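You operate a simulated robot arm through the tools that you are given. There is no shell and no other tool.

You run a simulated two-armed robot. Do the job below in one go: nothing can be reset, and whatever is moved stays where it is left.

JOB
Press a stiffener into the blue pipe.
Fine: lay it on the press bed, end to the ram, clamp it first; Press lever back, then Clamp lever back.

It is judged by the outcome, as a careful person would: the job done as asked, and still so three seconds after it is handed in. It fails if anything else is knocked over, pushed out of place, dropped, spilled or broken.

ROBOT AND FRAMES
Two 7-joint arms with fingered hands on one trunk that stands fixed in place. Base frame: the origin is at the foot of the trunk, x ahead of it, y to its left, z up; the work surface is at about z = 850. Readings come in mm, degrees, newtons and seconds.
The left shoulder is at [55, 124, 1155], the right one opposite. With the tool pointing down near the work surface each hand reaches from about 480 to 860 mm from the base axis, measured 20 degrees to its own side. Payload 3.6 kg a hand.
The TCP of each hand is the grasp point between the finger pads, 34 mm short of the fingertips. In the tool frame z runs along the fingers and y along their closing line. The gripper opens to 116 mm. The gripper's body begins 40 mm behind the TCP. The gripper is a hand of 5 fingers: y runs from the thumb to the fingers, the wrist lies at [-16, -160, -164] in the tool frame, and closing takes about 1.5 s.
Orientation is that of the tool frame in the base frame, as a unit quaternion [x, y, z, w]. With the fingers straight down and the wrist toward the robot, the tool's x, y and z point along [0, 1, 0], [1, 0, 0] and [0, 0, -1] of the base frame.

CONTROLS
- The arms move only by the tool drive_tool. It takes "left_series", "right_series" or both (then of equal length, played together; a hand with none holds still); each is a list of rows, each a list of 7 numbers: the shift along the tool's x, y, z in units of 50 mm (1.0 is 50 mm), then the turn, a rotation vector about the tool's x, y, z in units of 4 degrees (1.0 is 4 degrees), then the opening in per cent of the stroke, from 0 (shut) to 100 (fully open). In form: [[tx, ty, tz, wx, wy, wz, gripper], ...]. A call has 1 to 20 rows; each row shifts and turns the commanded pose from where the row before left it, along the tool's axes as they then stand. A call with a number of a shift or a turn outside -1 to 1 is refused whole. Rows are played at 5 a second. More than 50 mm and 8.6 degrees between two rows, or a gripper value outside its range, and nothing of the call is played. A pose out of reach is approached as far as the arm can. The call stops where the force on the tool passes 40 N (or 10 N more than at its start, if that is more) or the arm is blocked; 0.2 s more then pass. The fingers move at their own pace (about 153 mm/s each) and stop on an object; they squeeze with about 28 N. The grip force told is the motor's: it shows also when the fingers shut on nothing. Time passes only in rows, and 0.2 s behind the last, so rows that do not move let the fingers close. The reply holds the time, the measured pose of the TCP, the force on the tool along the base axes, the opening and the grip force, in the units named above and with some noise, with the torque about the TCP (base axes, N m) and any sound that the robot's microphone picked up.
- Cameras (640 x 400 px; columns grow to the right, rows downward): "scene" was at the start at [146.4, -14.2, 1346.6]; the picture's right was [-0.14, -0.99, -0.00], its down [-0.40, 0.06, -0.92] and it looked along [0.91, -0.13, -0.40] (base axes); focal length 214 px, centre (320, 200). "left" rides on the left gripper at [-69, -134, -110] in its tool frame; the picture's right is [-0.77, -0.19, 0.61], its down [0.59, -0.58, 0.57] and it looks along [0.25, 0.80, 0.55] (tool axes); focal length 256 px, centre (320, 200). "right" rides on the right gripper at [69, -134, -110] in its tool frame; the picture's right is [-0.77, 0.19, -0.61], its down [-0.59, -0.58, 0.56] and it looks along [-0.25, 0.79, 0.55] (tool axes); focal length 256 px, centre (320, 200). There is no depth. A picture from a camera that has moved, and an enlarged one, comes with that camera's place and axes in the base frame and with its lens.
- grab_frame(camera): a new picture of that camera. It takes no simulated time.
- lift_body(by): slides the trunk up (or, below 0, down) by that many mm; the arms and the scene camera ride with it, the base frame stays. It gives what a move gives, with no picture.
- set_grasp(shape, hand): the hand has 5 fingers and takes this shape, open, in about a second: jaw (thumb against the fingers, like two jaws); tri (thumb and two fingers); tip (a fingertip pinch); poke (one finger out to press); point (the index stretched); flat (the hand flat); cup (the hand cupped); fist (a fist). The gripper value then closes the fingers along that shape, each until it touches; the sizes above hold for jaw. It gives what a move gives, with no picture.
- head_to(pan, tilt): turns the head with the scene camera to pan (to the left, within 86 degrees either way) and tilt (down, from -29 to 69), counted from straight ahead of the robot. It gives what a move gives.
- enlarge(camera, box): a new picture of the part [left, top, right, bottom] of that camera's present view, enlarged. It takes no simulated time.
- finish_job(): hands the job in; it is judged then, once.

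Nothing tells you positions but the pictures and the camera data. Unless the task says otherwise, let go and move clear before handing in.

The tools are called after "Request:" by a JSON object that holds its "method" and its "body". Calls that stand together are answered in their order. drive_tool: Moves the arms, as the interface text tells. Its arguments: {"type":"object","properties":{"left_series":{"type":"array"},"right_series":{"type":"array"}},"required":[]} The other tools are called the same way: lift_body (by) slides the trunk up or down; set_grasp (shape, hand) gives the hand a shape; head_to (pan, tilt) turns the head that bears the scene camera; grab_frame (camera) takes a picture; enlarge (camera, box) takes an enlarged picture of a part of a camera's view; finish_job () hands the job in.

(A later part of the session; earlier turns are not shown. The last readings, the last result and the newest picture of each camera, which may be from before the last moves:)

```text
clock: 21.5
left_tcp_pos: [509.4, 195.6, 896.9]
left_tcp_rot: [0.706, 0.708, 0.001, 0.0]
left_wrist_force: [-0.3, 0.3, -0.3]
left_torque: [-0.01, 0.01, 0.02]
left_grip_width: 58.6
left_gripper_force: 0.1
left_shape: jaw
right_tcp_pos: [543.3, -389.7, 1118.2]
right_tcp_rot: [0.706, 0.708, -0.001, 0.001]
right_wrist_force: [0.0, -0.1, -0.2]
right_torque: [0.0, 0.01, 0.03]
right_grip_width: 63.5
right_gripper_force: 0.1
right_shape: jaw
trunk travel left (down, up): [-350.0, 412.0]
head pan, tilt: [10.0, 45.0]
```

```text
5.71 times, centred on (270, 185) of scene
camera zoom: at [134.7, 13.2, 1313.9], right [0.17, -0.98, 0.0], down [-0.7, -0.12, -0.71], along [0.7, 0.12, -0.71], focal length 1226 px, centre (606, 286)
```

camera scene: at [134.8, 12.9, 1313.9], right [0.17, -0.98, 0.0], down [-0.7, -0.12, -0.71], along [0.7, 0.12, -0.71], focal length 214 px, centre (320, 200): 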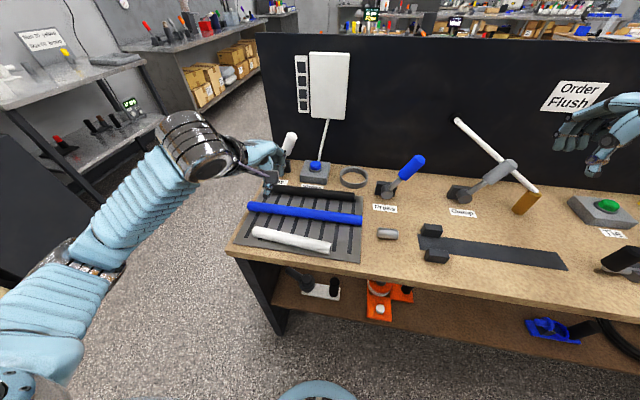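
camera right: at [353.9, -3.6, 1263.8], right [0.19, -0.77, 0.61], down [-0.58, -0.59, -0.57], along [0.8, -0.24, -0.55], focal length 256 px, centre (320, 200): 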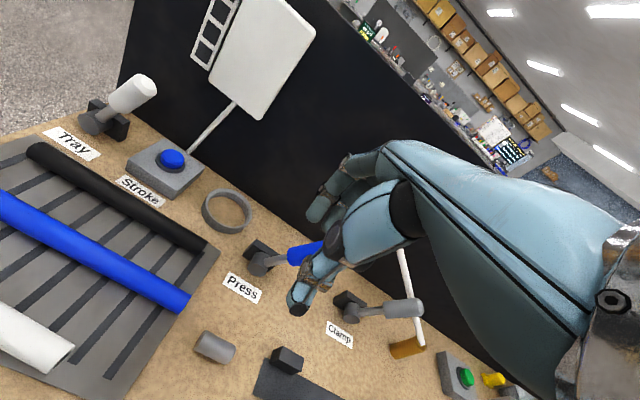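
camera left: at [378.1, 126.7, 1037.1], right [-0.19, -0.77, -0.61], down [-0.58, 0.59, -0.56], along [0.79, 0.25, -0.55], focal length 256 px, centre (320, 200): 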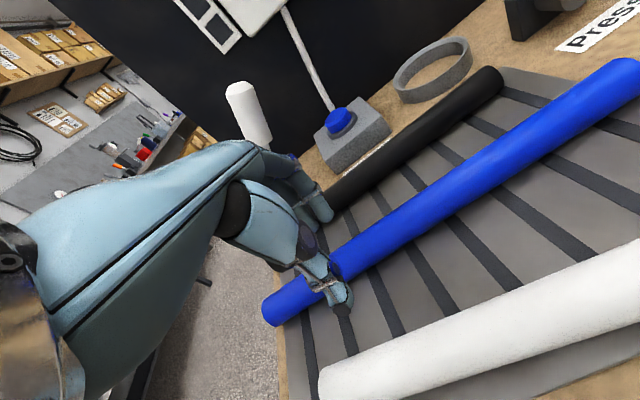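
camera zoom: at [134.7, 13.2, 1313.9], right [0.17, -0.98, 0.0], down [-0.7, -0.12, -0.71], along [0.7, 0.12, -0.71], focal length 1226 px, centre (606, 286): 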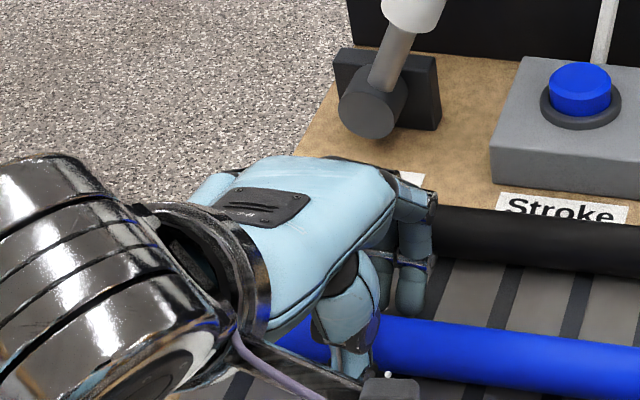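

The thumb and fingers are on either side of the pipe, so I'll close the left hand on it.

Request:
{"method": "drive_tool", "body": {"left_series": [[0, 0, 0.04, 0, 0, 0, 50], [0, 0, 0, 0, 0, 0, 10], [0, 0, 0, 0, 0, 0, 0], [0, 0, 0, 0, 0, 0, 0], [0, 0, 0, 0, 0, 0, 0], [0, 0, 0, 0, 0, 0, 0], [0, 0, 0, 0, 0, 0, 0], [0, 0, 0, 0, 0, 0, 0]]}}

Request:
{"method": "enlarge", "body": {"camera": "left", "box": [200, 150, 440, 350]}}

Request:
{"method": "enlarge", "body": {"camera": "scene", "box": [210, 130, 390, 260]}}

```text
clock: 23.3
left_tcp_pos: [510.3, 196.6, 894.8]
left_tcp_rot: [0.706, 0.708, 0.0, -0.001]
left_wrist_force: [0.8, -0.3, 0.0]
left_torque: [-0.02, 0.02, -0.01]
left_grip_width: 21.4
left_gripper_force: 28.3
left_shape: jaw
right_tcp_pos: [543.9, -389.9, 1118.3]
right_tcp_rot: [0.707, 0.708, 0.0, 0.0]
right_wrist_force: [-0.4, 0.6, -0.2]
right_torque: [0.0, 0.0, -0.03]
right_grip_width: 63.5
right_gripper_force: 0.0
right_shape: jaw
trunk travel left (down, up): [-350.0, 412.0]
head pan, tilt: [10.0, 45.0]
```

```text
2.00 times, centred on (320, 250) of left
camera zoom: at [377.8, 127.1, 1005.0], right [-0.19, -0.77, -0.61], down [-0.58, 0.59, -0.56], along [0.79, 0.25, -0.55], focal length 512 px, centre (320, 100)
```

zoom: 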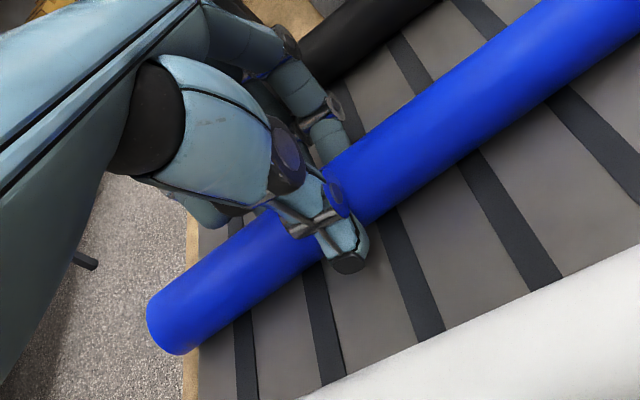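

```text
3.08 times, centred on (300, 195) of scene
camera zoom: at [134.8, 13.3, 1313.8], right [0.17, -0.98, 0.0], down [-0.7, -0.12, -0.71], along [0.7, 0.12, -0.71], focal length 660 px, centre (382, 215)
```

zoom: 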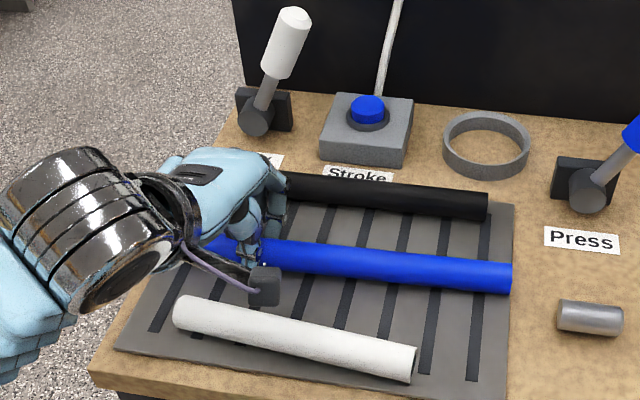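

It's gripped with 28 N. I'll lift 30 mm and check for sag.

Request:
{"method": "drive_tool", "body": {"left_series": [[0, 0, -0.2, 0, 0, 0, 0], [0, 0, -0.4, 0, 0, 0, 0], [0, 0, 0, 0, 0, 0, 0]]}}

Request:
{"method": "grab_frame", "body": {"camera": "left"}}

Request:
{"method": "enlarge", "body": {"camera": "scene", "box": [210, 130, 390, 260]}}

```text
clock: 24.1
left_tcp_pos: [510.1, 196.2, 924.6]
left_tcp_rot: [0.707, 0.708, 0.0, 0.0]
left_wrist_force: [-0.7, -0.6, -0.7]
left_torque: [0.06, -0.02, 0.0]
left_grip_width: 21.5
left_gripper_force: 28.0
left_shape: jaw
right_tcp_pos: [543.5, -389.7, 1119.0]
right_tcp_rot: [0.707, 0.707, 0.0, 0.0]
right_wrist_force: [0.0, -0.3, 0.1]
right_torque: [0.02, 0.03, -0.02]
right_grip_width: 63.7
right_gripper_force: 0.1
right_shape: jaw
trunk travel left (down, up): [-350.0, 412.0]
head pan, tilt: [10.0, 45.0]
```

```text
taken
camera left: at [378.4, 127.4, 1034.5], right [-0.19, -0.77, -0.61], down [-0.58, 0.59, -0.56], along [0.79, 0.25, -0.56], focal length 256 px, centre (320, 200)
```

left: 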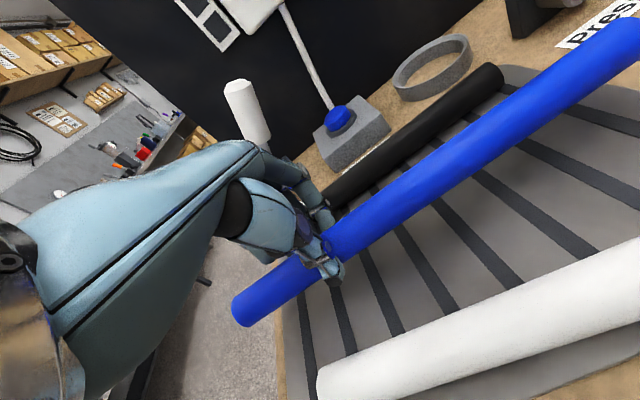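

```text
3.08 times, centred on (300, 195) of scene
camera zoom: at [134.8, 13.3, 1313.8], right [0.17, -0.98, 0.0], down [-0.7, -0.12, -0.71], along [0.7, 0.12, -0.71], focal length 660 px, centre (382, 215)
```

zoom: 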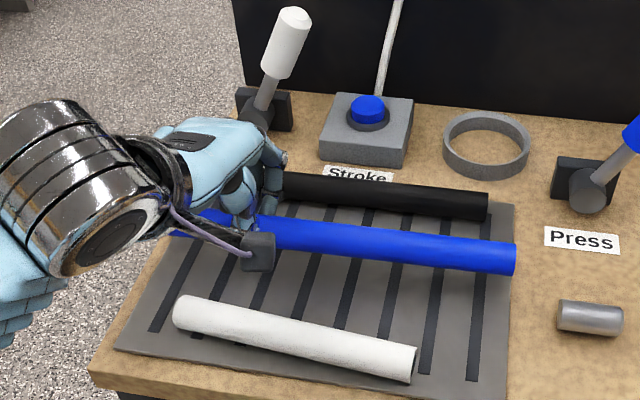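

The pipe is light and stays level. I'll raise it to the handover spot, high up at about (597, 75, 1296).

Request:
{"method": "drive_tool", "body": {"left_series": [[0, 0.2, -0.9, 0, 0, 0, 0], [0, 0.2, -0.9, 0, 0, 0, 0], [0, 0.2, -0.9, 0, 0, 0, 0], [0, 0.2, -0.9, 0, 0, 0, 0], [0, 0.24, -0.95, 0, 0, 0, 0], [0, 0.24, -0.95, 0, 0, 0, 0], [0, 0.24, -0.95, 0, 0, 0, 0], [0, 0.24, -0.95, 0, 0, 0, 0], [-0.8, 0, 0, 0, 0, 0, 0], [-0.8, 0, 0, 0, 0, 0, 0], [-0.8, 0, 0, 0, 0, 0, 0], [0, 0, 0, 0, 0, 0, 0]]}}

Request:
{"method": "head_to", "body": {"pan": 0, "tilt": 10}}

Request:
{"method": "grab_frame", "body": {"camera": "scene"}}

Request:
{"method": "grab_frame", "body": {"camera": "left"}}

```text
clock: 26.7
left_tcp_pos: [598.6, 78.2, 1294.7]
left_tcp_rot: [0.706, 0.709, -0.001, 0.0]
left_wrist_force: [0.0, -0.7, -1.1]
left_torque: [0.05, 0.0, -0.03]
left_grip_width: 21.1
left_gripper_force: 27.9
left_shape: jaw
right_tcp_pos: [544.2, -390.2, 1117.1]
right_tcp_rot: [0.707, 0.707, 0.0, 0.0]
right_wrist_force: [1.3, 0.6, 0.8]
right_torque: [-0.04, -0.03, -0.04]
right_grip_width: 63.6
right_gripper_force: 0.1
right_shape: jaw
trunk travel left (down, up): [-350.0, 412.0]
head pan, tilt: [10.0, 45.0]
```

```text
clock: 27.7
left_tcp_pos: [598.8, 77.5, 1293.8]
left_tcp_rot: [0.707, 0.708, -0.001, -0.002]
left_wrist_force: [1.1, 0.0, -2.3]
left_torque: [0.07, 0.0, 0.0]
left_grip_width: 21.3
left_gripper_force: 27.8
left_shape: jaw
right_tcp_pos: [543.8, -390.2, 1116.7]
right_tcp_rot: [0.706, 0.708, 0.0, 0.0]
right_wrist_force: [-0.4, 0.6, -0.2]
right_torque: [0.02, 0.03, -0.02]
right_grip_width: 63.5
right_gripper_force: 0.0
right_shape: jaw
trunk travel left (down, up): [-350.0, 412.0]
head pan, tilt: [0.0, 10.0]
```

```text
taken
camera scene: at [147.9, -1.1, 1368.7], right [0.0, -1.0, 0.0], down [-0.17, 0.0, -0.98], along [0.98, 0.0, -0.17], focal length 214 px, centre (320, 200)
```

scene: 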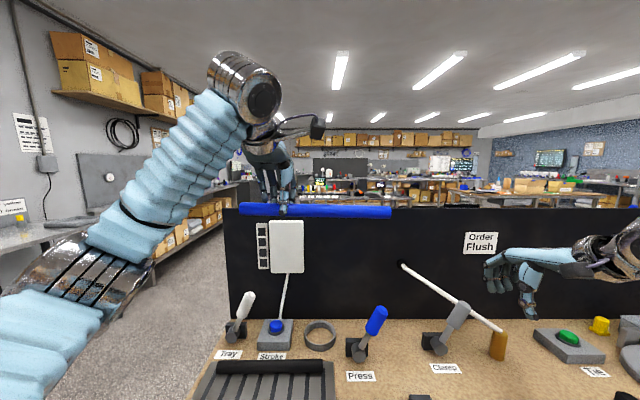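

```text
taken
camera left: at [466.5, 7.9, 1404.6], right [-0.19, -0.77, -0.61], down [-0.58, 0.59, -0.56], along [0.79, 0.25, -0.55], focal length 256 px, centre (320, 200)
```

left: 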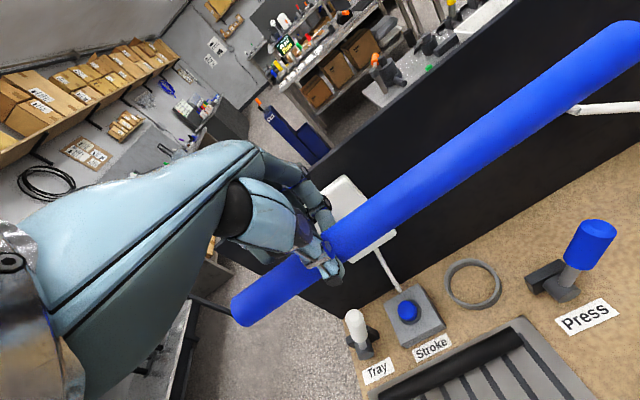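

The pipe is at the handover spot and nearly level. I'll enlarge it to measure where it is.

Request:
{"method": "enlarge", "body": {"camera": "scene", "box": [220, 160, 420, 260]}}

```text
3.20 times, centred on (320, 210) of scene
camera zoom: at [147.9, -1.1, 1368.7], right [0.0, -1.0, 0.0], down [-0.17, 0.0, -0.98], along [0.98, 0.0, -0.17], focal length 686 px, centre (320, 168)
```

zoom: 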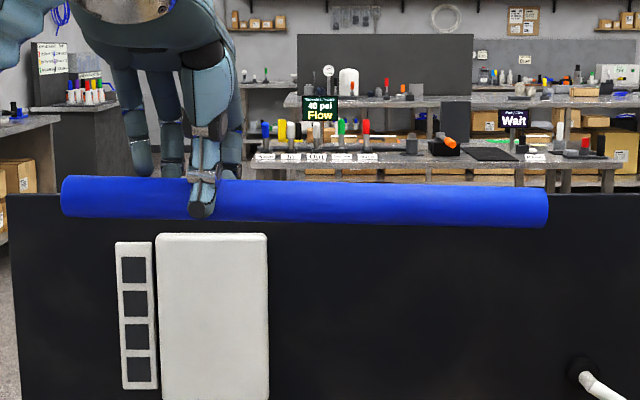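

The right end sits about 8 mm low and slightly forward, so I'll trim the left hand by about 1.4° to straighten it. Meanwhile I'll bring the right hand to the same height to the right of the pipe's end, leaving room between the wrist cameras.

Request:
{"method": "drive_tool", "body": {"left_series": [[0, 0, 0, 0, -0.35, 0.25, 0], [0, 0, 0, 0, 0, 0, 0], [0, 0, 0, 0, 0, 0, 0], [0, 0, 0, 0, 0, 0, 0], [0, 0, 0, 0, 0, 0, 0], [0, 0, 0, 0, 0, 0, 0], [0, 0, 0, 0, 0, 0, 0]], "right_series": [[0.36, 0.236, -0.69, 0, 0, 0, 60], [0.36, 0.236, -0.69, 0, 0, 0, 60], [0.36, 0.236, -0.69, 0, 0, 0, 60], [0.36, 0.236, -0.69, 0, 0, 0, 60], [0.36, 0.236, -0.69, 0, 0, 0, 60], [0.9, 0, 0, 0, 0, 0, 60], [0.7, 0, 0, 0, 0, 0, 60]]}}

Request:
{"method": "grab_frame", "body": {"camera": "scene"}}

Request:
{"method": "enlarge", "body": {"camera": "scene", "box": [220, 130, 460, 280]}}

Request:
{"method": "grab_frame", "body": {"camera": "right"}}

```text
clock: 29.3
left_tcp_pos: [599.9, 75.7, 1294.6]
left_tcp_rot: [0.712, 0.702, -0.01, 0.008]
left_wrist_force: [0.8, 0.5, -1.2]
left_torque: [0.06, 0.04, -0.01]
left_grip_width: 21.3
left_gripper_force: 27.6
left_shape: jaw
right_tcp_pos: [603.7, -220.1, 1291.8]
right_tcp_rot: [0.706, 0.708, 0.0, -0.002]
right_wrist_force: [-0.4, 0.1, 0.0]
right_torque: [-0.04, 0.02, 0.02]
right_grip_width: 69.4
right_gripper_force: 0.0
right_shape: jaw
trunk travel left (down, up): [-350.0, 412.0]
head pan, tilt: [0.0, 10.0]
```

```text
taken
camera scene: at [148.5, -0.5, 1368.7], right [0.0, -1.0, 0.0], down [-0.17, 0.0, -0.98], along [0.98, 0.0, -0.17], focal length 214 px, centre (320, 200)
```

scene: 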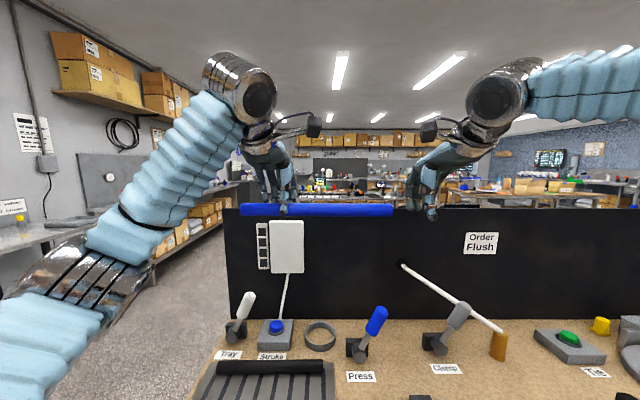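

```text
2.67 times, centred on (340, 205) of scene
camera zoom: at [148.5, -0.5, 1368.7], right [0.0, -1.0, 0.0], down [-0.17, 0.0, -0.98], along [0.98, 0.0, -0.17], focal length 572 px, centre (267, 187)
```

zoom: 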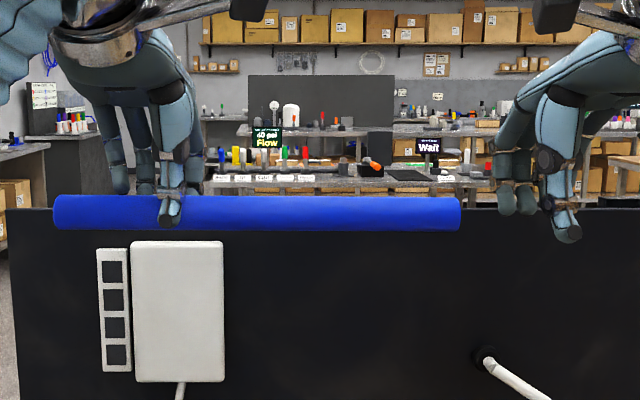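

```text
taken
camera right: at [469.0, -151.9, 1400.6], right [0.19, -0.77, 0.61], down [-0.58, -0.59, -0.56], along [0.79, -0.25, -0.56], focal length 256 px, centre (320, 200)
```

right: 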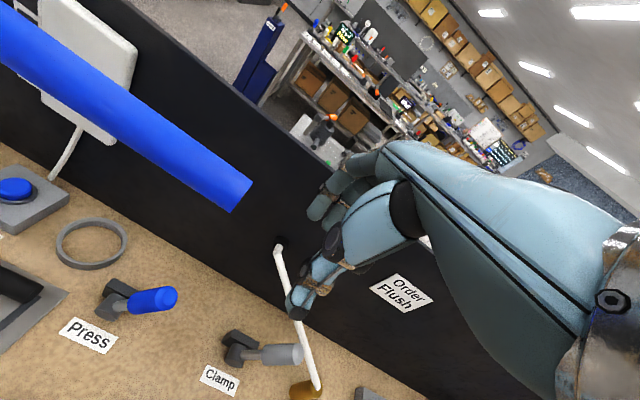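

The pipe is level now, with its right end at about (604,-157,1267), and the right hand lines up with it. I'll slide the right hand along y so that it straddles the pipe.

Request:
{"method": "drive_tool", "body": {"right_series": [[0.5, 0.01, 0, 0, 0, 0, 60], [0.5, 0, 0, 0, 0, 0, 60], [0.5, 0, 0, 0, 0, 0, 60], [0.5, 0, 0, 0, 0, 0, 60], [0.3, 0, 0, 0, 0, 0, 60], [0, 0, 0, 0, 0, 0, 60]]}}

Request:
{"method": "enlarge", "body": {"camera": "scene", "box": [220, 80, 460, 260]}}

Request:
{"method": "grab_frame", "body": {"camera": "right"}}

```text
clock: 30.7
left_tcp_pos: [599.7, 76.8, 1294.9]
left_tcp_rot: [0.713, 0.701, -0.01, 0.009]
left_wrist_force: [0.0, 0.0, -1.3]
left_torque: [0.08, 0.0, -0.02]
left_grip_width: 21.2
left_gripper_force: 28.0
left_shape: jaw
right_tcp_pos: [602.3, -180.9, 1292.0]
right_tcp_rot: [0.706, 0.708, 0.0, 0.0]
right_wrist_force: [-0.1, -0.1, -0.4]
right_torque: [0.0, -0.02, 0.01]
right_grip_width: 69.2
right_gripper_force: 0.0
right_shape: jaw
right hand out of reach, approached as far as the arm can: row 2, 3, 4, 5
trunk travel left (down, up): [-350.0, 412.0]
head pan, tilt: [0.0, 10.0]
```

```text
2.22 times, centred on (340, 170) of scene
camera zoom: at [147.9, -0.8, 1368.8], right [0.0, -1.0, 0.0], down [-0.17, 0.0, -0.98], along [0.98, 0.0, -0.17], focal length 477 px, centre (276, 267)
```

zoom: 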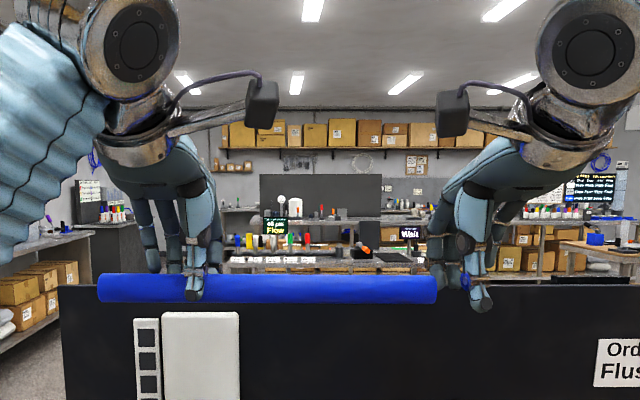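

```text
taken
camera right: at [468.1, -112.5, 1401.9], right [0.19, -0.77, 0.61], down [-0.58, -0.59, -0.56], along [0.8, -0.25, -0.55], focal length 256 px, centre (320, 200)
```

right: 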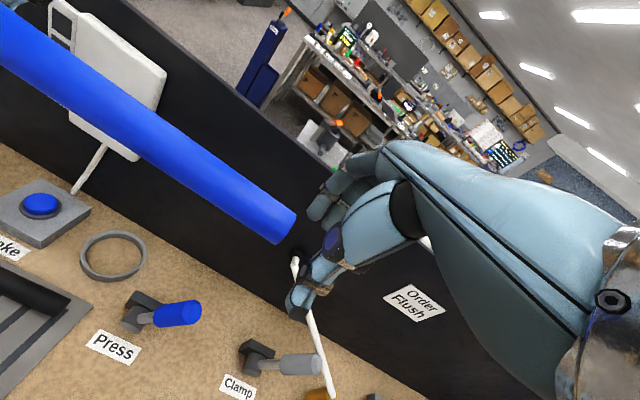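

The right arm stalls at y≈-181 at this height, so I'll have the left arm carry the pipe further right, into the waiting right hand.

Request:
{"method": "drive_tool", "body": {"left_series": [[-0.4, 0, 0, 0, 0, 0, 0], [-0.4, 0, 0, 0, 0, 0, 0], [-0.4, 0, 0, 0, 0, 0, 0], [-0.3, 0, 0, 0, 0, 0, 0], [0, 0, 0, 0, 0, 0, 0]]}}

Request:
{"method": "enlarge", "body": {"camera": "scene", "box": [220, 80, 460, 260]}}

Request:
{"method": "grab_frame", "body": {"camera": "right"}}

```text
clock: 31.9
left_tcp_pos: [598.1, 2.0, 1297.1]
left_tcp_rot: [0.712, 0.702, -0.01, 0.007]
left_wrist_force: [-0.3, 0.2, -1.1]
left_torque: [0.06, 0.0, 0.01]
left_grip_width: 21.3
left_gripper_force: 27.9
left_shape: jaw
right_tcp_pos: [601.8, -180.5, 1292.1]
right_tcp_rot: [0.707, 0.707, 0.0, 0.0]
right_wrist_force: [0.3, -0.2, 0.4]
right_torque: [-0.03, -0.05, 0.0]
right_grip_width: 69.4
right_gripper_force: 0.0
right_shape: jaw
trunk travel left (down, up): [-350.0, 412.0]
head pan, tilt: [0.0, 10.0]
```

```text
2.22 times, centred on (340, 170) of scene
camera zoom: at [147.8, -0.5, 1368.8], right [0.0, -1.0, 0.0], down [-0.17, 0.0, -0.98], along [0.98, 0.0, -0.17], focal length 477 px, centre (276, 267)
```

zoom: 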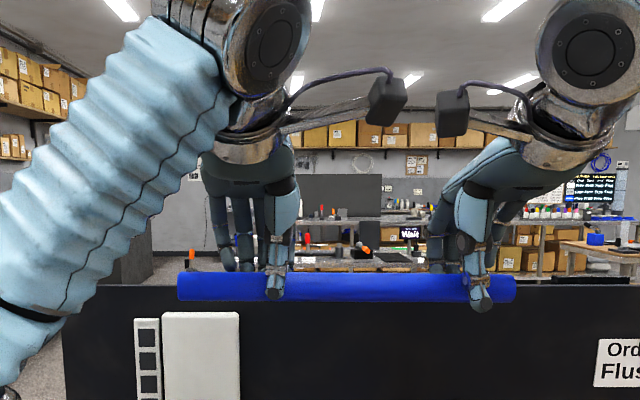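

```text
taken
camera right: at [468.0, -112.2, 1401.9], right [0.19, -0.77, 0.61], down [-0.58, -0.59, -0.56], along [0.8, -0.25, -0.55], focal length 256 px, centre (320, 200)
```

right: 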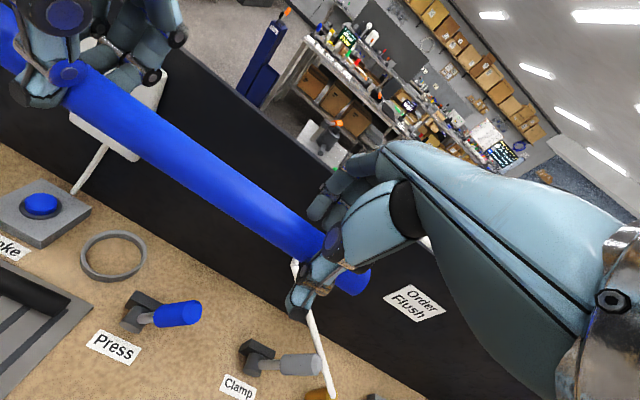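

The pipe now sits in the right hand's opening about 54 mm from its end, and the wrist cameras are clear of each other. I'll close the right hand while the left still holds.

Request:
{"method": "drive_tool", "body": {"right_series": [[0, 0, 0, 0, 0, 0, 20], [0, 0, 0, 0, 0, 0, 0], [0, 0, 0, 0, 0, 0, 0], [0, 0, 0, 0, 0, 0, 0], [0, 0, 0, 0, 0, 0, 0], [0, 0, 0, 0, 0, 0, 0], [0, 0, 0, 0, 0, 0, 0], [0, 0, 0, 0, 0, 0, 0]]}}

Request:
{"method": "enlarge", "body": {"camera": "scene", "box": [220, 80, 460, 260]}}

Request:
{"method": "grab_frame", "body": {"camera": "right"}}

```text
clock: 33.7
left_tcp_pos: [598.4, 1.5, 1296.8]
left_tcp_rot: [0.712, 0.702, -0.01, 0.008]
left_wrist_force: [0.3, -0.1, -0.4]
left_torque: [0.05, 0.01, 0.0]
left_grip_width: 21.1
left_gripper_force: 28.1
left_shape: jaw
right_tcp_pos: [602.4, -180.4, 1291.6]
right_tcp_rot: [0.706, 0.708, -0.001, 0.0]
right_wrist_force: [-0.2, 0.6, 0.7]
right_torque: [-0.04, 0.04, 0.13]
right_grip_width: 22.5
right_gripper_force: 27.9
right_shape: jaw
trunk travel left (down, up): [-350.0, 412.0]
head pan, tilt: [0.0, 10.0]
```

```text
2.22 times, centred on (340, 170) of scene
camera zoom: at [147.9, -1.0, 1368.8], right [0.0, -1.0, 0.0], down [-0.17, 0.0, -0.98], along [0.98, 0.0, -0.17], focal length 477 px, centre (276, 267)
```

zoom: 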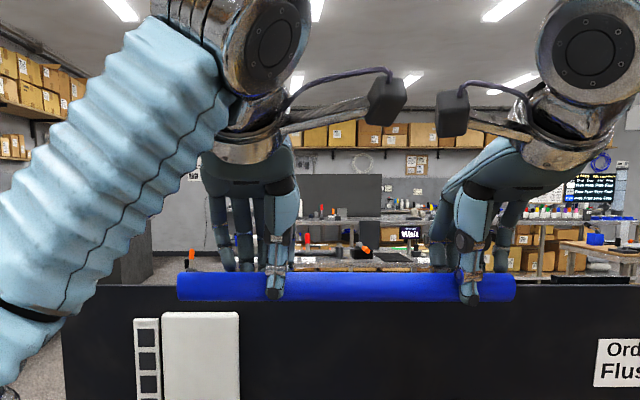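

```text
taken
camera right: at [468.2, -112.7, 1401.9], right [0.19, -0.77, 0.61], down [-0.58, -0.59, -0.57], along [0.8, -0.25, -0.55], focal length 256 px, centre (320, 200)
```

right: 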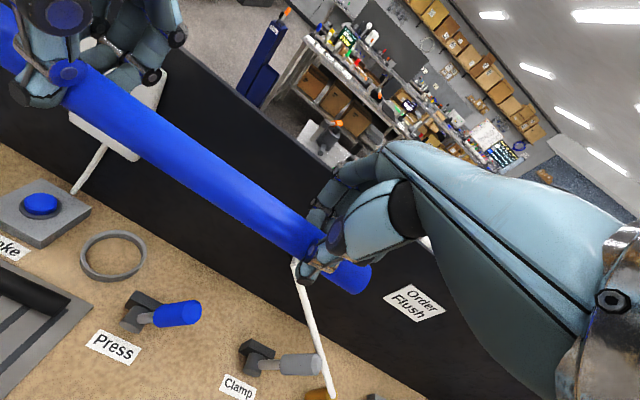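

Both hands now hold the pipe. I'll open the left hand and check that the right keeps it level.

Request:
{"method": "drive_tool", "body": {"left_series": [[0, 0, 0, 0, 0, 0, 20], [0, 0, 0, 0, 0, 0, 40], [0, 0, 0, 0, 0, 0, 60], [0, 0, 0, 0, 0, 0, 60]], "right_series": [[0, 0, 0, 0, 0, 0, 0], [0, 0, 0, 0, 0, 0, 0], [0, 0, 0, 0, 0, 0, 0], [0, 0, 0, 0, 0, 0, 0]]}}

Request:
{"method": "enlarge", "body": {"camera": "scene", "box": [220, 80, 460, 260]}}

Request:
{"method": "grab_frame", "body": {"camera": "right"}}

```text
clock: 34.7
left_tcp_pos: [597.4, 1.6, 1297.2]
left_tcp_rot: [0.712, 0.702, -0.009, 0.007]
left_wrist_force: [-0.2, 0.6, 0.3]
left_torque: [0.0, 0.0, 0.02]
left_grip_width: 69.3
left_gripper_force: 0.1
left_shape: jaw
right_tcp_pos: [601.5, -181.2, 1292.5]
right_tcp_rot: [0.707, 0.707, -0.001, -0.001]
right_wrist_force: [-0.6, 0.3, 0.4]
right_torque: [-0.08, -0.04, -0.01]
right_grip_width: 22.5
right_gripper_force: 28.0
right_shape: jaw
trunk travel left (down, up): [-350.0, 412.0]
head pan, tilt: [0.0, 10.0]
```

```text
2.22 times, centred on (340, 170) of scene
camera zoom: at [147.9, -1.0, 1368.8], right [0.0, -1.0, 0.0], down [-0.17, 0.0, -0.98], along [0.98, 0.0, -0.17], focal length 477 px, centre (276, 267)
```

zoom: 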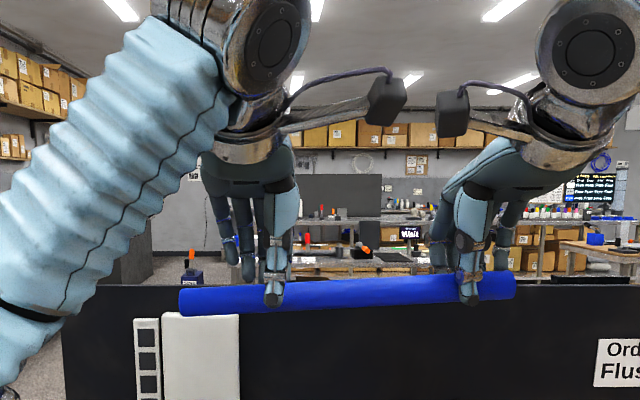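

```text
taken
camera right: at [468.2, -112.7, 1401.8], right [0.19, -0.77, 0.61], down [-0.58, -0.59, -0.56], along [0.8, -0.25, -0.55], focal length 256 px, centre (320, 200)
```

right: 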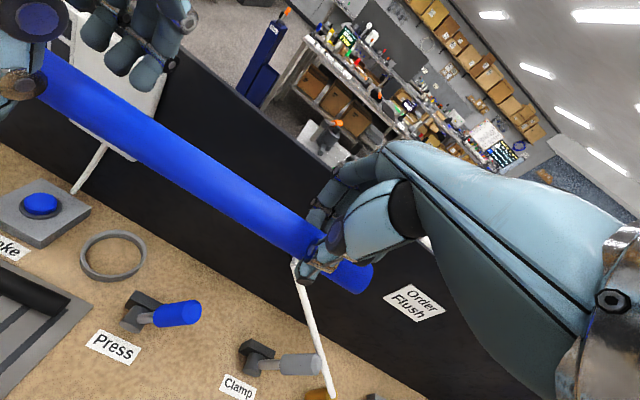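

The pipe sagged about 3° but holds. I'll lower the right hand slowly out of the left hand's fingers and check if the sag grows.

Request:
{"method": "drive_tool", "body": {"right_series": [[0, 0, 0.2, 0, 0, 0, 0], [0, 0, 0.4, 0, 0, 0, 0], [0, 0, 0.4, 0, 0, 0, 0], [0, 0, 0.4, 0, 0, 0, 0], [0, 0, 0.4, 0, 0, 0, 0], [0, 0, 0.2, 0, 0, 0, 0], [0, 0, 0, 0, 0, 0, 0]]}}

Request:
{"method": "grab_frame", "body": {"camera": "scene"}}

Request:
{"method": "grab_frame", "body": {"camera": "right"}}

```text
clock: 36.3
left_tcp_pos: [598.7, 1.8, 1295.3]
left_tcp_rot: [0.713, 0.701, -0.009, 0.007]
left_wrist_force: [0.5, -0.5, -0.6]
left_torque: [0.0, 0.02, 0.02]
left_grip_width: 69.3
left_gripper_force: 0.0
left_shape: jaw
right_tcp_pos: [602.7, -180.7, 1189.0]
right_tcp_rot: [0.707, 0.707, -0.001, 0.0]
right_wrist_force: [0.1, -0.4, 0.6]
right_torque: [-0.12, 0.0, 0.0]
right_grip_width: 22.9
right_gripper_force: 27.3
right_shape: jaw
trunk travel left (down, up): [-350.0, 412.0]
head pan, tilt: [0.0, 10.0]
```

```text
taken
camera scene: at [147.9, -1.0, 1368.8], right [0.0, -1.0, 0.0], down [-0.17, 0.0, -0.98], along [0.98, 0.0, -0.17], focal length 214 px, centre (320, 200)
```

scene: 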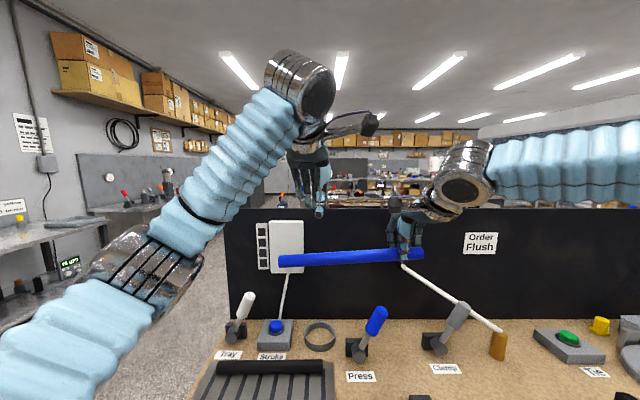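

```text
taken
camera right: at [466.9, -112.6, 1299.4], right [0.19, -0.77, 0.61], down [-0.58, -0.59, -0.56], along [0.8, -0.25, -0.55], focal length 256 px, centre (320, 200)
```

right: 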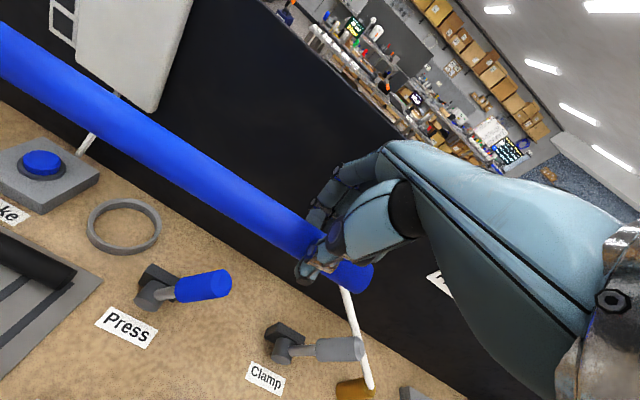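

The left end is lower than the right, so I'll measure whether the sag has grown.

Request:
{"method": "enlarge", "body": {"camera": "scene", "box": [250, 190, 450, 290]}}

```text
3.20 times, centred on (350, 240) of scene
camera zoom: at [147.9, -1.0, 1368.8], right [0.0, -1.0, 0.0], down [-0.17, 0.0, -0.98], along [0.98, 0.0, -0.17], focal length 686 px, centre (224, 72)
```

zoom: 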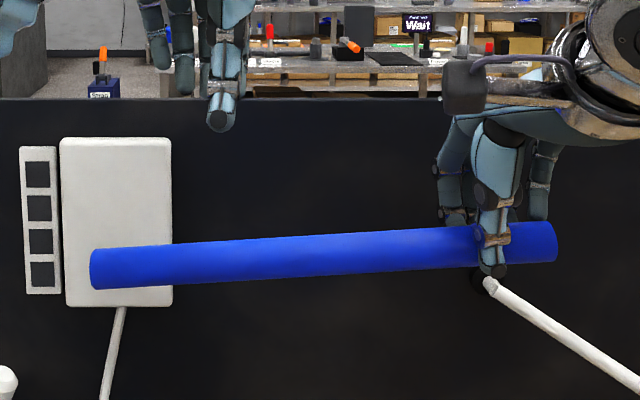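

The sag is about 3.5° and changes only slowly. I'll level the pipe by tilting the right hand, then carry it smoothly over the press bed while staying high.

Request:
{"method": "drive_tool", "body": {"right_series": [[0, 0, 0, 0, 0.45, 0, 0], [-0.3, -0.13, 0, 0, 0.43, 0, 0], [-0.6, -0.26, 0, 0, 0, 0, 0], [-0.75, -0.32, 0, 0, 0, 0, 0], [-0.8, -0.35, 0, 0, 0, 0, 0], [-0.8, -0.35, 0, 0, 0, 0, 0], [-0.8, -0.35, 0, 0, 0, 0, 0], [-0.7, -0.3, 0, 0, 0, 0, 0], [-0.45, -0.2, 0, 0, 0, 0, 0], [-0.22, -0.1, 0, 0, 0, 0, 0], [0, 0, 0, 0, 0, 0, 0]]}}

Request:
{"method": "head_to", "body": {"pan": -15, "tilt": 30}}

Request:
{"method": "grab_frame", "body": {"camera": "scene"}}

Request:
{"method": "grab_frame", "body": {"camera": "right"}}

```text
clock: 38.7
left_tcp_pos: [598.8, 1.0, 1297.4]
left_tcp_rot: [0.713, 0.702, -0.009, 0.008]
left_wrist_force: [0.5, 0.4, 0.0]
left_torque: [0.0, -0.01, -0.01]
left_grip_width: 68.9
left_gripper_force: 0.0
left_shape: jaw
right_tcp_pos: [482.2, -453.0, 1174.9]
right_tcp_rot: [0.706, 0.708, 0.02, -0.021]
right_wrist_force: [-0.5, 0.7, -1.2]
right_torque: [-0.14, 0.0, -0.01]
right_grip_width: 22.2
right_gripper_force: 27.7
right_shape: jaw
trunk travel left (down, up): [-350.0, 412.0]
head pan, tilt: [0.0, 10.0]
```

```text
clock: 39.5
left_tcp_pos: [598.8, 0.9, 1297.3]
left_tcp_rot: [0.713, 0.701, -0.009, 0.008]
left_wrist_force: [0.4, 0.4, -0.6]
left_torque: [-0.01, 0.02, 0.02]
left_grip_width: 69.0
left_gripper_force: 0.0
left_shape: jaw
right_tcp_pos: [484.3, -452.0, 1173.6]
right_tcp_rot: [0.706, 0.707, 0.021, -0.022]
right_wrist_force: [-0.3, -0.8, 0.1]
right_torque: [-0.12, 0.02, 0.03]
right_grip_width: 22.4
right_gripper_force: 28.3
right_shape: jaw
trunk travel left (down, up): [-350.0, 412.0]
head pan, tilt: [-15.0, 30.0]
```

```text
taken
camera scene: at [142.4, -24.8, 1336.5], right [-0.26, -0.97, 0.0], down [-0.48, 0.13, -0.87], along [0.84, -0.22, -0.5], focal length 214 px, centre (320, 200)
```

scene: 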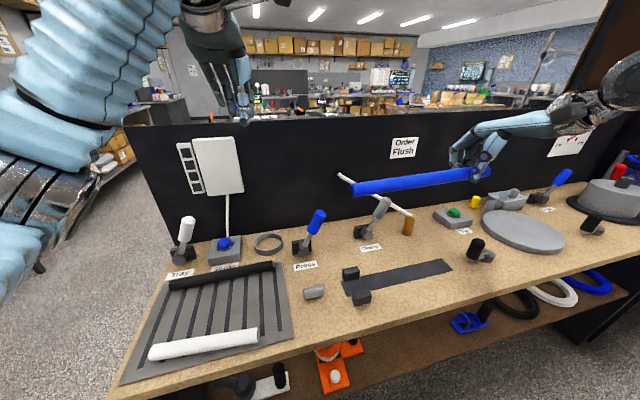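

```text
taken
camera right: at [349.0, -391.7, 1287.9], right [0.19, -0.81, 0.56], down [-0.58, -0.55, -0.6], along [0.79, -0.21, -0.57], focal length 256 px, centre (320, 200)
```

right: 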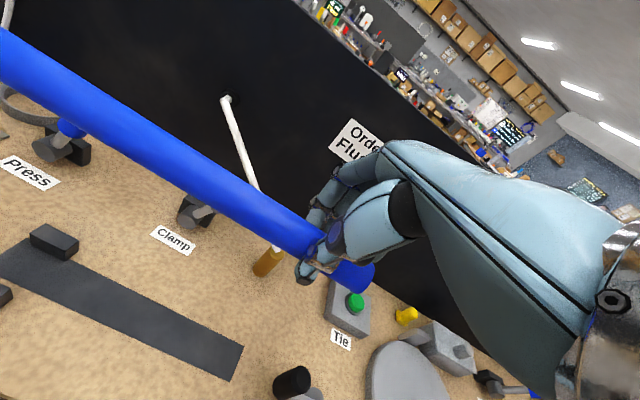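

The pipe is over the bed region and roughly level. I'll descend to z≈1000, park the left hand further left, and then measure alignment from the steep view.

Request:
{"method": "drive_tool", "body": {"right_series": [[-0.03, 0, 0.4, 0, 0, 0, 0], [-0.055, 0, 0.8, 0, 0, 0, 0], [-0.055, 0, 0.9, 0, 0, 0, 0], [-0.045, 0, 0.75, 0, 0, 0, 0], [-0.03, 0, 0.4, 0, 0, 0, 0], [0, 0, 0.2, 0, 0, 0, 0], [0, 0, 0, 0, 0, 0, 0]], "left_series": [[0.8, 0, 0, 0, 0, 0, 60], [0.8, 0, 0, 0, 0, 0, 60], [0.8, 0, 0, 0, 0, 0, 60], [0.8, 0, 0, 0, 0, 0, 60], [0.8, 0, 0, 0, 0, 0, 60], [0, 0, 0, 0, 0, 0, 60], [0, 0, 0, 0, 0, 0, 60]]}}

Request:
{"method": "head_to", "body": {"pan": -25, "tilt": 45}}

Request:
{"method": "grab_frame", "body": {"camera": "scene"}}

Request:
{"method": "enlarge", "body": {"camera": "scene", "box": [220, 120, 420, 250]}}

Request:
{"method": "grab_frame", "body": {"camera": "right"}}

```text
clock: 41.1
left_tcp_pos: [602.3, 201.2, 1293.2]
left_tcp_rot: [0.713, 0.701, -0.009, 0.008]
left_wrist_force: [-0.5, -0.1, 0.0]
left_torque: [-0.03, 0.03, 0.02]
left_grip_width: 69.3
left_gripper_force: 0.1
left_shape: jaw
right_tcp_pos: [484.5, -452.3, 1002.6]
right_tcp_rot: [0.706, 0.707, 0.021, -0.022]
right_wrist_force: [0.4, 0.0, -1.0]
right_torque: [-0.13, 0.0, -0.01]
right_grip_width: 22.5
right_gripper_force: 27.4
right_shape: jaw
trunk travel left (down, up): [-350.0, 412.0]
head pan, tilt: [-15.0, 30.0]
```

```text
clock: 41.9
left_tcp_pos: [601.8, 200.9, 1293.0]
left_tcp_rot: [0.712, 0.702, -0.01, 0.008]
left_wrist_force: [0.1, -0.1, 0.3]
left_torque: [0.03, 0.0, -0.01]
left_grip_width: 69.4
left_gripper_force: 0.1
left_shape: jaw
right_tcp_pos: [484.1, -453.5, 1002.8]
right_tcp_rot: [0.706, 0.707, 0.021, -0.022]
right_wrist_force: [0.5, 0.2, 0.2]
right_torque: [-0.09, 0.0, 0.03]
right_grip_width: 22.7
right_gripper_force: 28.4
right_shape: jaw
trunk travel left (down, up): [-350.0, 412.0]
head pan, tilt: [-25.0, 45.0]
```

```text
taken
camera scene: at [128.5, -35.3, 1313.9], right [-0.42, -0.91, 0.0], down [-0.64, 0.3, -0.71], along [0.64, -0.3, -0.71], focal length 214 px, centre (320, 200)
```

scene: 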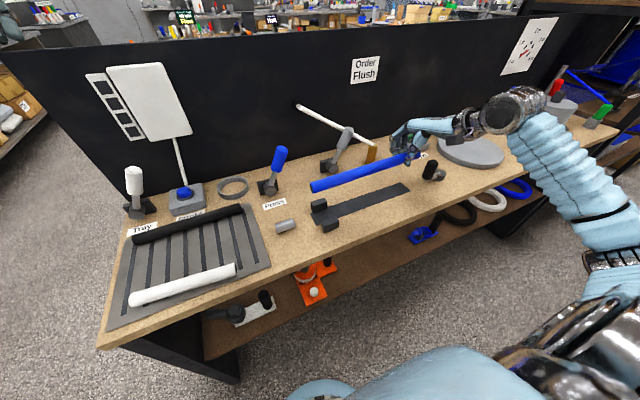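

```text
3.08 times, centred on (320, 185) of scene
camera zoom: at [128.5, -35.3, 1313.9], right [-0.42, -0.91, 0.0], down [-0.64, 0.3, -0.71], along [0.64, -0.3, -0.71], focal length 660 px, centre (320, 246)
```

zoom: 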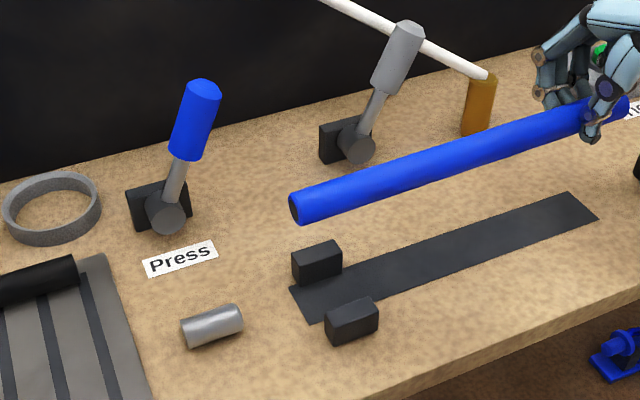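

```text
taken
camera right: at [349.7, -391.6, 1116.6], right [0.19, -0.8, 0.56], down [-0.58, -0.55, -0.6], along [0.8, -0.21, -0.57], focal length 256 px, centre (320, 200)
```

right: 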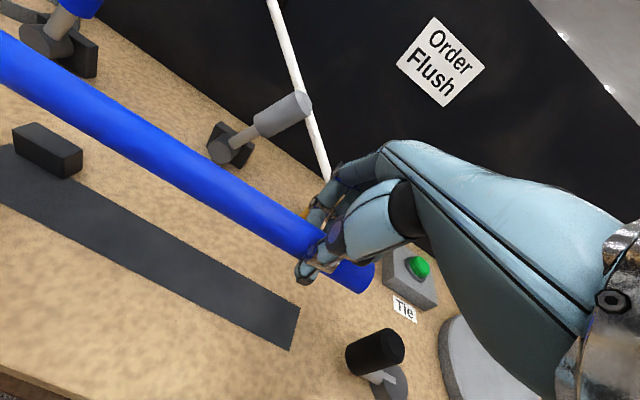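

To get the pipe's yaw and pitch properly I need sharper pixel readings, so I'll enlarge both views.

Request:
{"method": "enlarge", "body": {"camera": "right", "box": [0, 0, 400, 320]}}

Request:
{"method": "enlarge", "body": {"camera": "scene", "box": [290, 140, 430, 240]}}

```text
1.25 times, centred on (200, 160) of right
camera zoom: at [349.7, -391.6, 1116.6], right [0.19, -0.8, 0.56], down [-0.58, -0.55, -0.6], along [0.8, -0.21, -0.57], focal length 320 px, centre (470, 250)
```

zoom: 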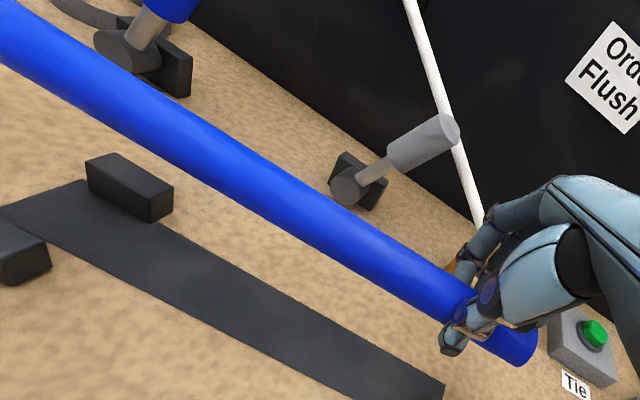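

```text
4.00 times, centred on (360, 190) of scene
camera zoom: at [128.5, -35.3, 1313.9], right [-0.42, -0.91, 0.0], down [-0.64, 0.3, -0.71], along [0.64, -0.3, -0.71], focal length 858 px, centre (160, 240)
```

zoom: 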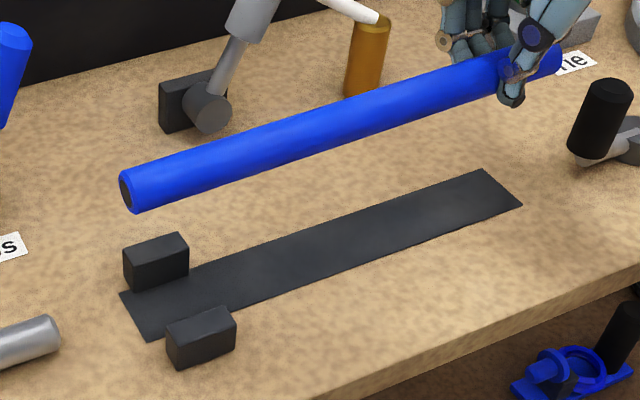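

I'll take tighter zooms of both ends of the pipe for accurate edges.

Request:
{"method": "enlarge", "body": {"camera": "right", "box": [0, 0, 160, 120]}}

Request:
{"method": "enlarge", "body": {"camera": "right", "box": [220, 160, 400, 300]}}

Request:
{"method": "enlarge", "body": {"camera": "scene", "box": [295, 170, 355, 240]}}

Request:
{"method": "enlarge", "body": {"camera": "scene", "box": [370, 130, 430, 200]}}

```text
3.33 times, centred on (80, 60) of right
camera zoom: at [349.7, -391.6, 1116.6], right [0.19, -0.8, 0.56], down [-0.58, -0.55, -0.6], along [0.8, -0.21, -0.57], focal length 853 px, centre (1120, 667)
```

zoom: 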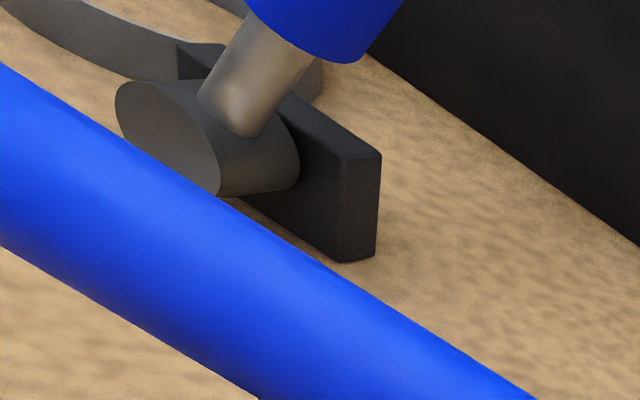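

```text
2.86 times, centred on (310, 230) of right
camera zoom: at [349.7, -391.6, 1116.6], right [0.19, -0.8, 0.56], down [-0.58, -0.55, -0.6], along [0.8, -0.21, -0.57], focal length 731 px, centre (349, 114)
```

zoom: 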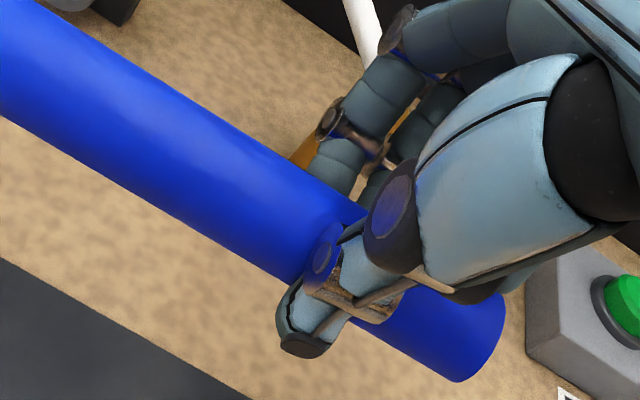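

```text
5.71 times, centred on (325, 205) of scene
camera zoom: at [128.5, -35.3, 1313.9], right [-0.42, -0.91, 0.0], down [-0.64, 0.3, -0.71], along [0.64, -0.3, -0.71], focal length 1226 px, centre (291, 171)
```

zoom: 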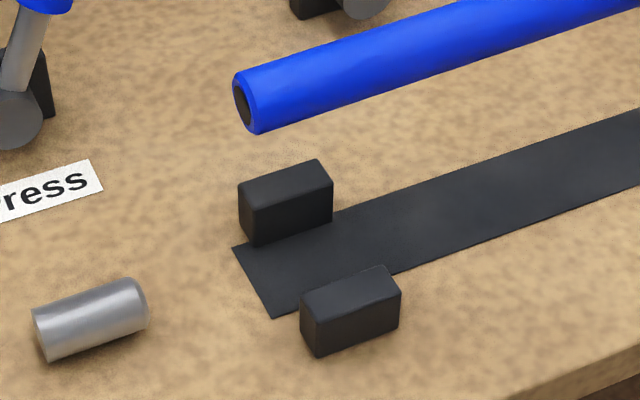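

```text
5.71 times, centred on (400, 165) of scene
camera zoom: at [128.5, -35.3, 1313.9], right [-0.42, -0.91, 0.0], down [-0.64, 0.3, -0.71], along [0.64, -0.3, -0.71], focal length 1226 px, centre (-137, 400)
```

zoom: 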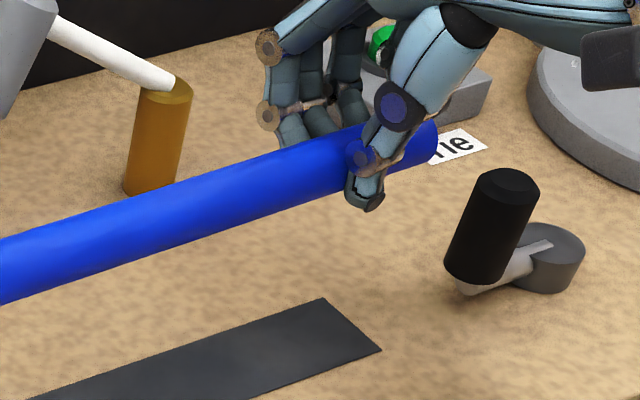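

Both possible readings of the pipe's left end (x≈477–487) fit between the jaws (450–505), so I can lower it there. I'll go to about z=930 and look again.

Request:
{"method": "drive_tool", "body": {"right_series": [[-0.02, 0, 0.4, 0, 0, 0, 0], [-0.03, 0, 0.5, 0, 0, 0, 0], [-0.02, 0, 0.35, 0, 0, 0, 0], [-0.01, 0, 0.2, 0, 0, 0, 0], [0, 0, 0, 0, 0, 0, 0]]}}

Request:
{"method": "head_to", "body": {"pan": -25, "tilt": 50}}

Request:
{"method": "enlarge", "body": {"camera": "scene", "box": [280, 120, 420, 220]}}

Request:
{"method": "grab_frame", "body": {"camera": "right"}}

```text
clock: 43.1
left_tcp_pos: [602.1, 200.4, 1294.0]
left_tcp_rot: [0.712, 0.702, -0.01, 0.008]
left_wrist_force: [-0.2, 0.2, 0.0]
left_torque: [0.02, -0.01, 0.03]
left_grip_width: 69.2
left_gripper_force: 0.0
left_shape: jaw
right_tcp_pos: [482.9, -451.5, 930.8]
right_tcp_rot: [0.706, 0.707, 0.021, -0.023]
right_wrist_force: [1.2, 0.7, -0.6]
right_torque: [-0.13, 0.0, 0.05]
right_grip_width: 22.3
right_gripper_force: 28.1
right_shape: jaw
trunk travel left (down, up): [-350.0, 412.0]
head pan, tilt: [-25.0, 45.0]
```

```text
clock: 43.8
left_tcp_pos: [601.2, 201.3, 1292.7]
left_tcp_rot: [0.713, 0.701, -0.01, 0.008]
left_wrist_force: [0.4, 0.2, -0.8]
left_torque: [-0.01, -0.02, -0.01]
left_grip_width: 69.1
left_gripper_force: 0.2
left_shape: jaw
right_tcp_pos: [482.2, -452.5, 929.3]
right_tcp_rot: [0.706, 0.707, 0.022, -0.022]
right_wrist_force: [0.2, -0.2, 0.7]
right_torque: [-0.13, 0.03, 0.02]
right_grip_width: 22.6
right_gripper_force: 28.0
right_shape: jaw
trunk travel left (down, up): [-350.0, 412.0]
head pan, tilt: [-25.0, 50.0]
```

```text
4.00 times, centred on (350, 170) of scene
camera zoom: at [124.6, -33.6, 1306.9], right [-0.42, -0.91, 0.0], down [-0.69, 0.32, -0.64], along [0.58, -0.27, -0.77], focal length 858 px, centre (200, 320)
```

zoom: 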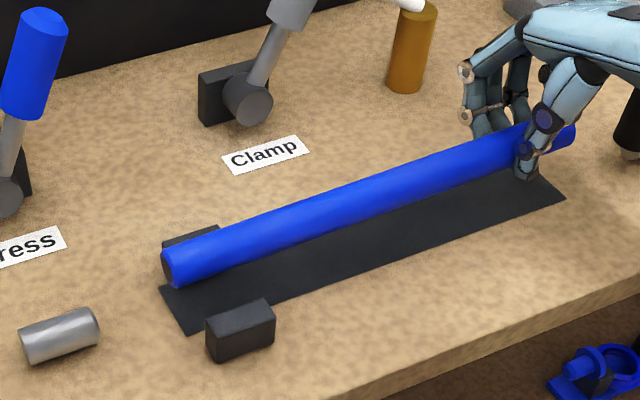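

```text
taken
camera right: at [349.5, -390.5, 1044.5], right [0.19, -0.8, 0.56], down [-0.58, -0.55, -0.6], along [0.8, -0.21, -0.57], focal length 256 px, centre (320, 200)
```

right: 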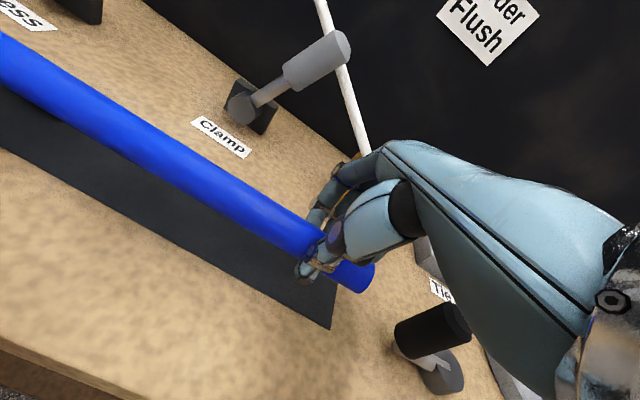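

It's still above the jaws, with the end at about y=-178. I'll lower another 25 mm between the jaws and check.

Request:
{"method": "drive_tool", "body": {"right_series": [[-0.02, 0.02, 0.25, 0, 0, 0, 0], [-0.02, 0.02, 0.25, 0, 0, 0, 0], [0, 0, 0, 0, 0, 0, 0]]}}

Request:
{"method": "enlarge", "body": {"camera": "scene", "box": [280, 120, 420, 220]}}

Request:
{"method": "enlarge", "body": {"camera": "scene", "box": [295, 170, 355, 220]}}

```text
clock: 44.5
left_tcp_pos: [601.9, 201.6, 1292.6]
left_tcp_rot: [0.713, 0.701, -0.01, 0.008]
left_wrist_force: [-0.7, 0.5, 0.7]
left_torque: [-0.01, -0.02, 0.0]
left_grip_width: 69.4
left_gripper_force: 0.1
left_shape: jaw
right_tcp_pos: [484.6, -453.9, 906.2]
right_tcp_rot: [0.706, 0.708, 0.021, -0.022]
right_wrist_force: [-0.3, 0.7, -0.1]
right_torque: [-0.12, -0.01, -0.01]
right_grip_width: 22.2
right_gripper_force: 28.1
right_shape: jaw
trunk travel left (down, up): [-350.0, 412.0]
head pan, tilt: [-25.0, 50.0]
```

```text
4.00 times, centred on (350, 170) of scene
camera zoom: at [124.5, -33.5, 1306.9], right [-0.42, -0.91, 0.0], down [-0.69, 0.32, -0.64], along [0.58, -0.27, -0.77], focal length 858 px, centre (200, 320)
```

zoom: 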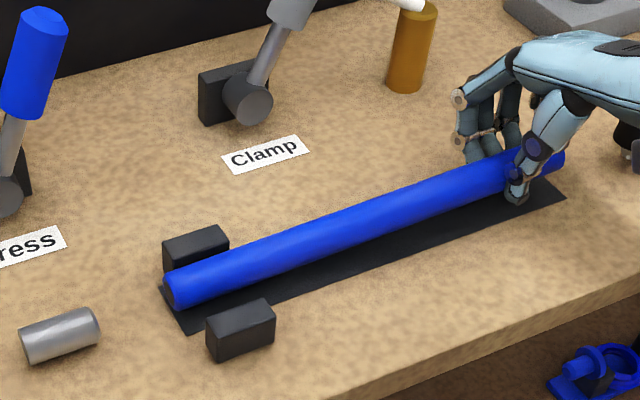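

```text
8.00 times, centred on (325, 195) of scene
camera zoom: at [124.5, -33.5, 1306.9], right [-0.42, -0.91, 0.0], down [-0.69, 0.32, -0.64], along [0.58, -0.27, -0.77], focal length 1716 px, centre (280, 240)
```

zoom: 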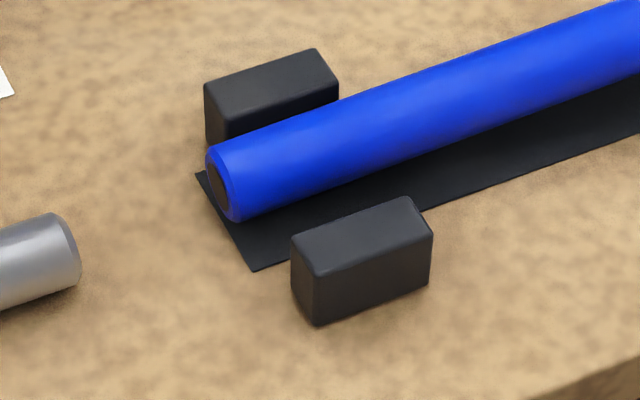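

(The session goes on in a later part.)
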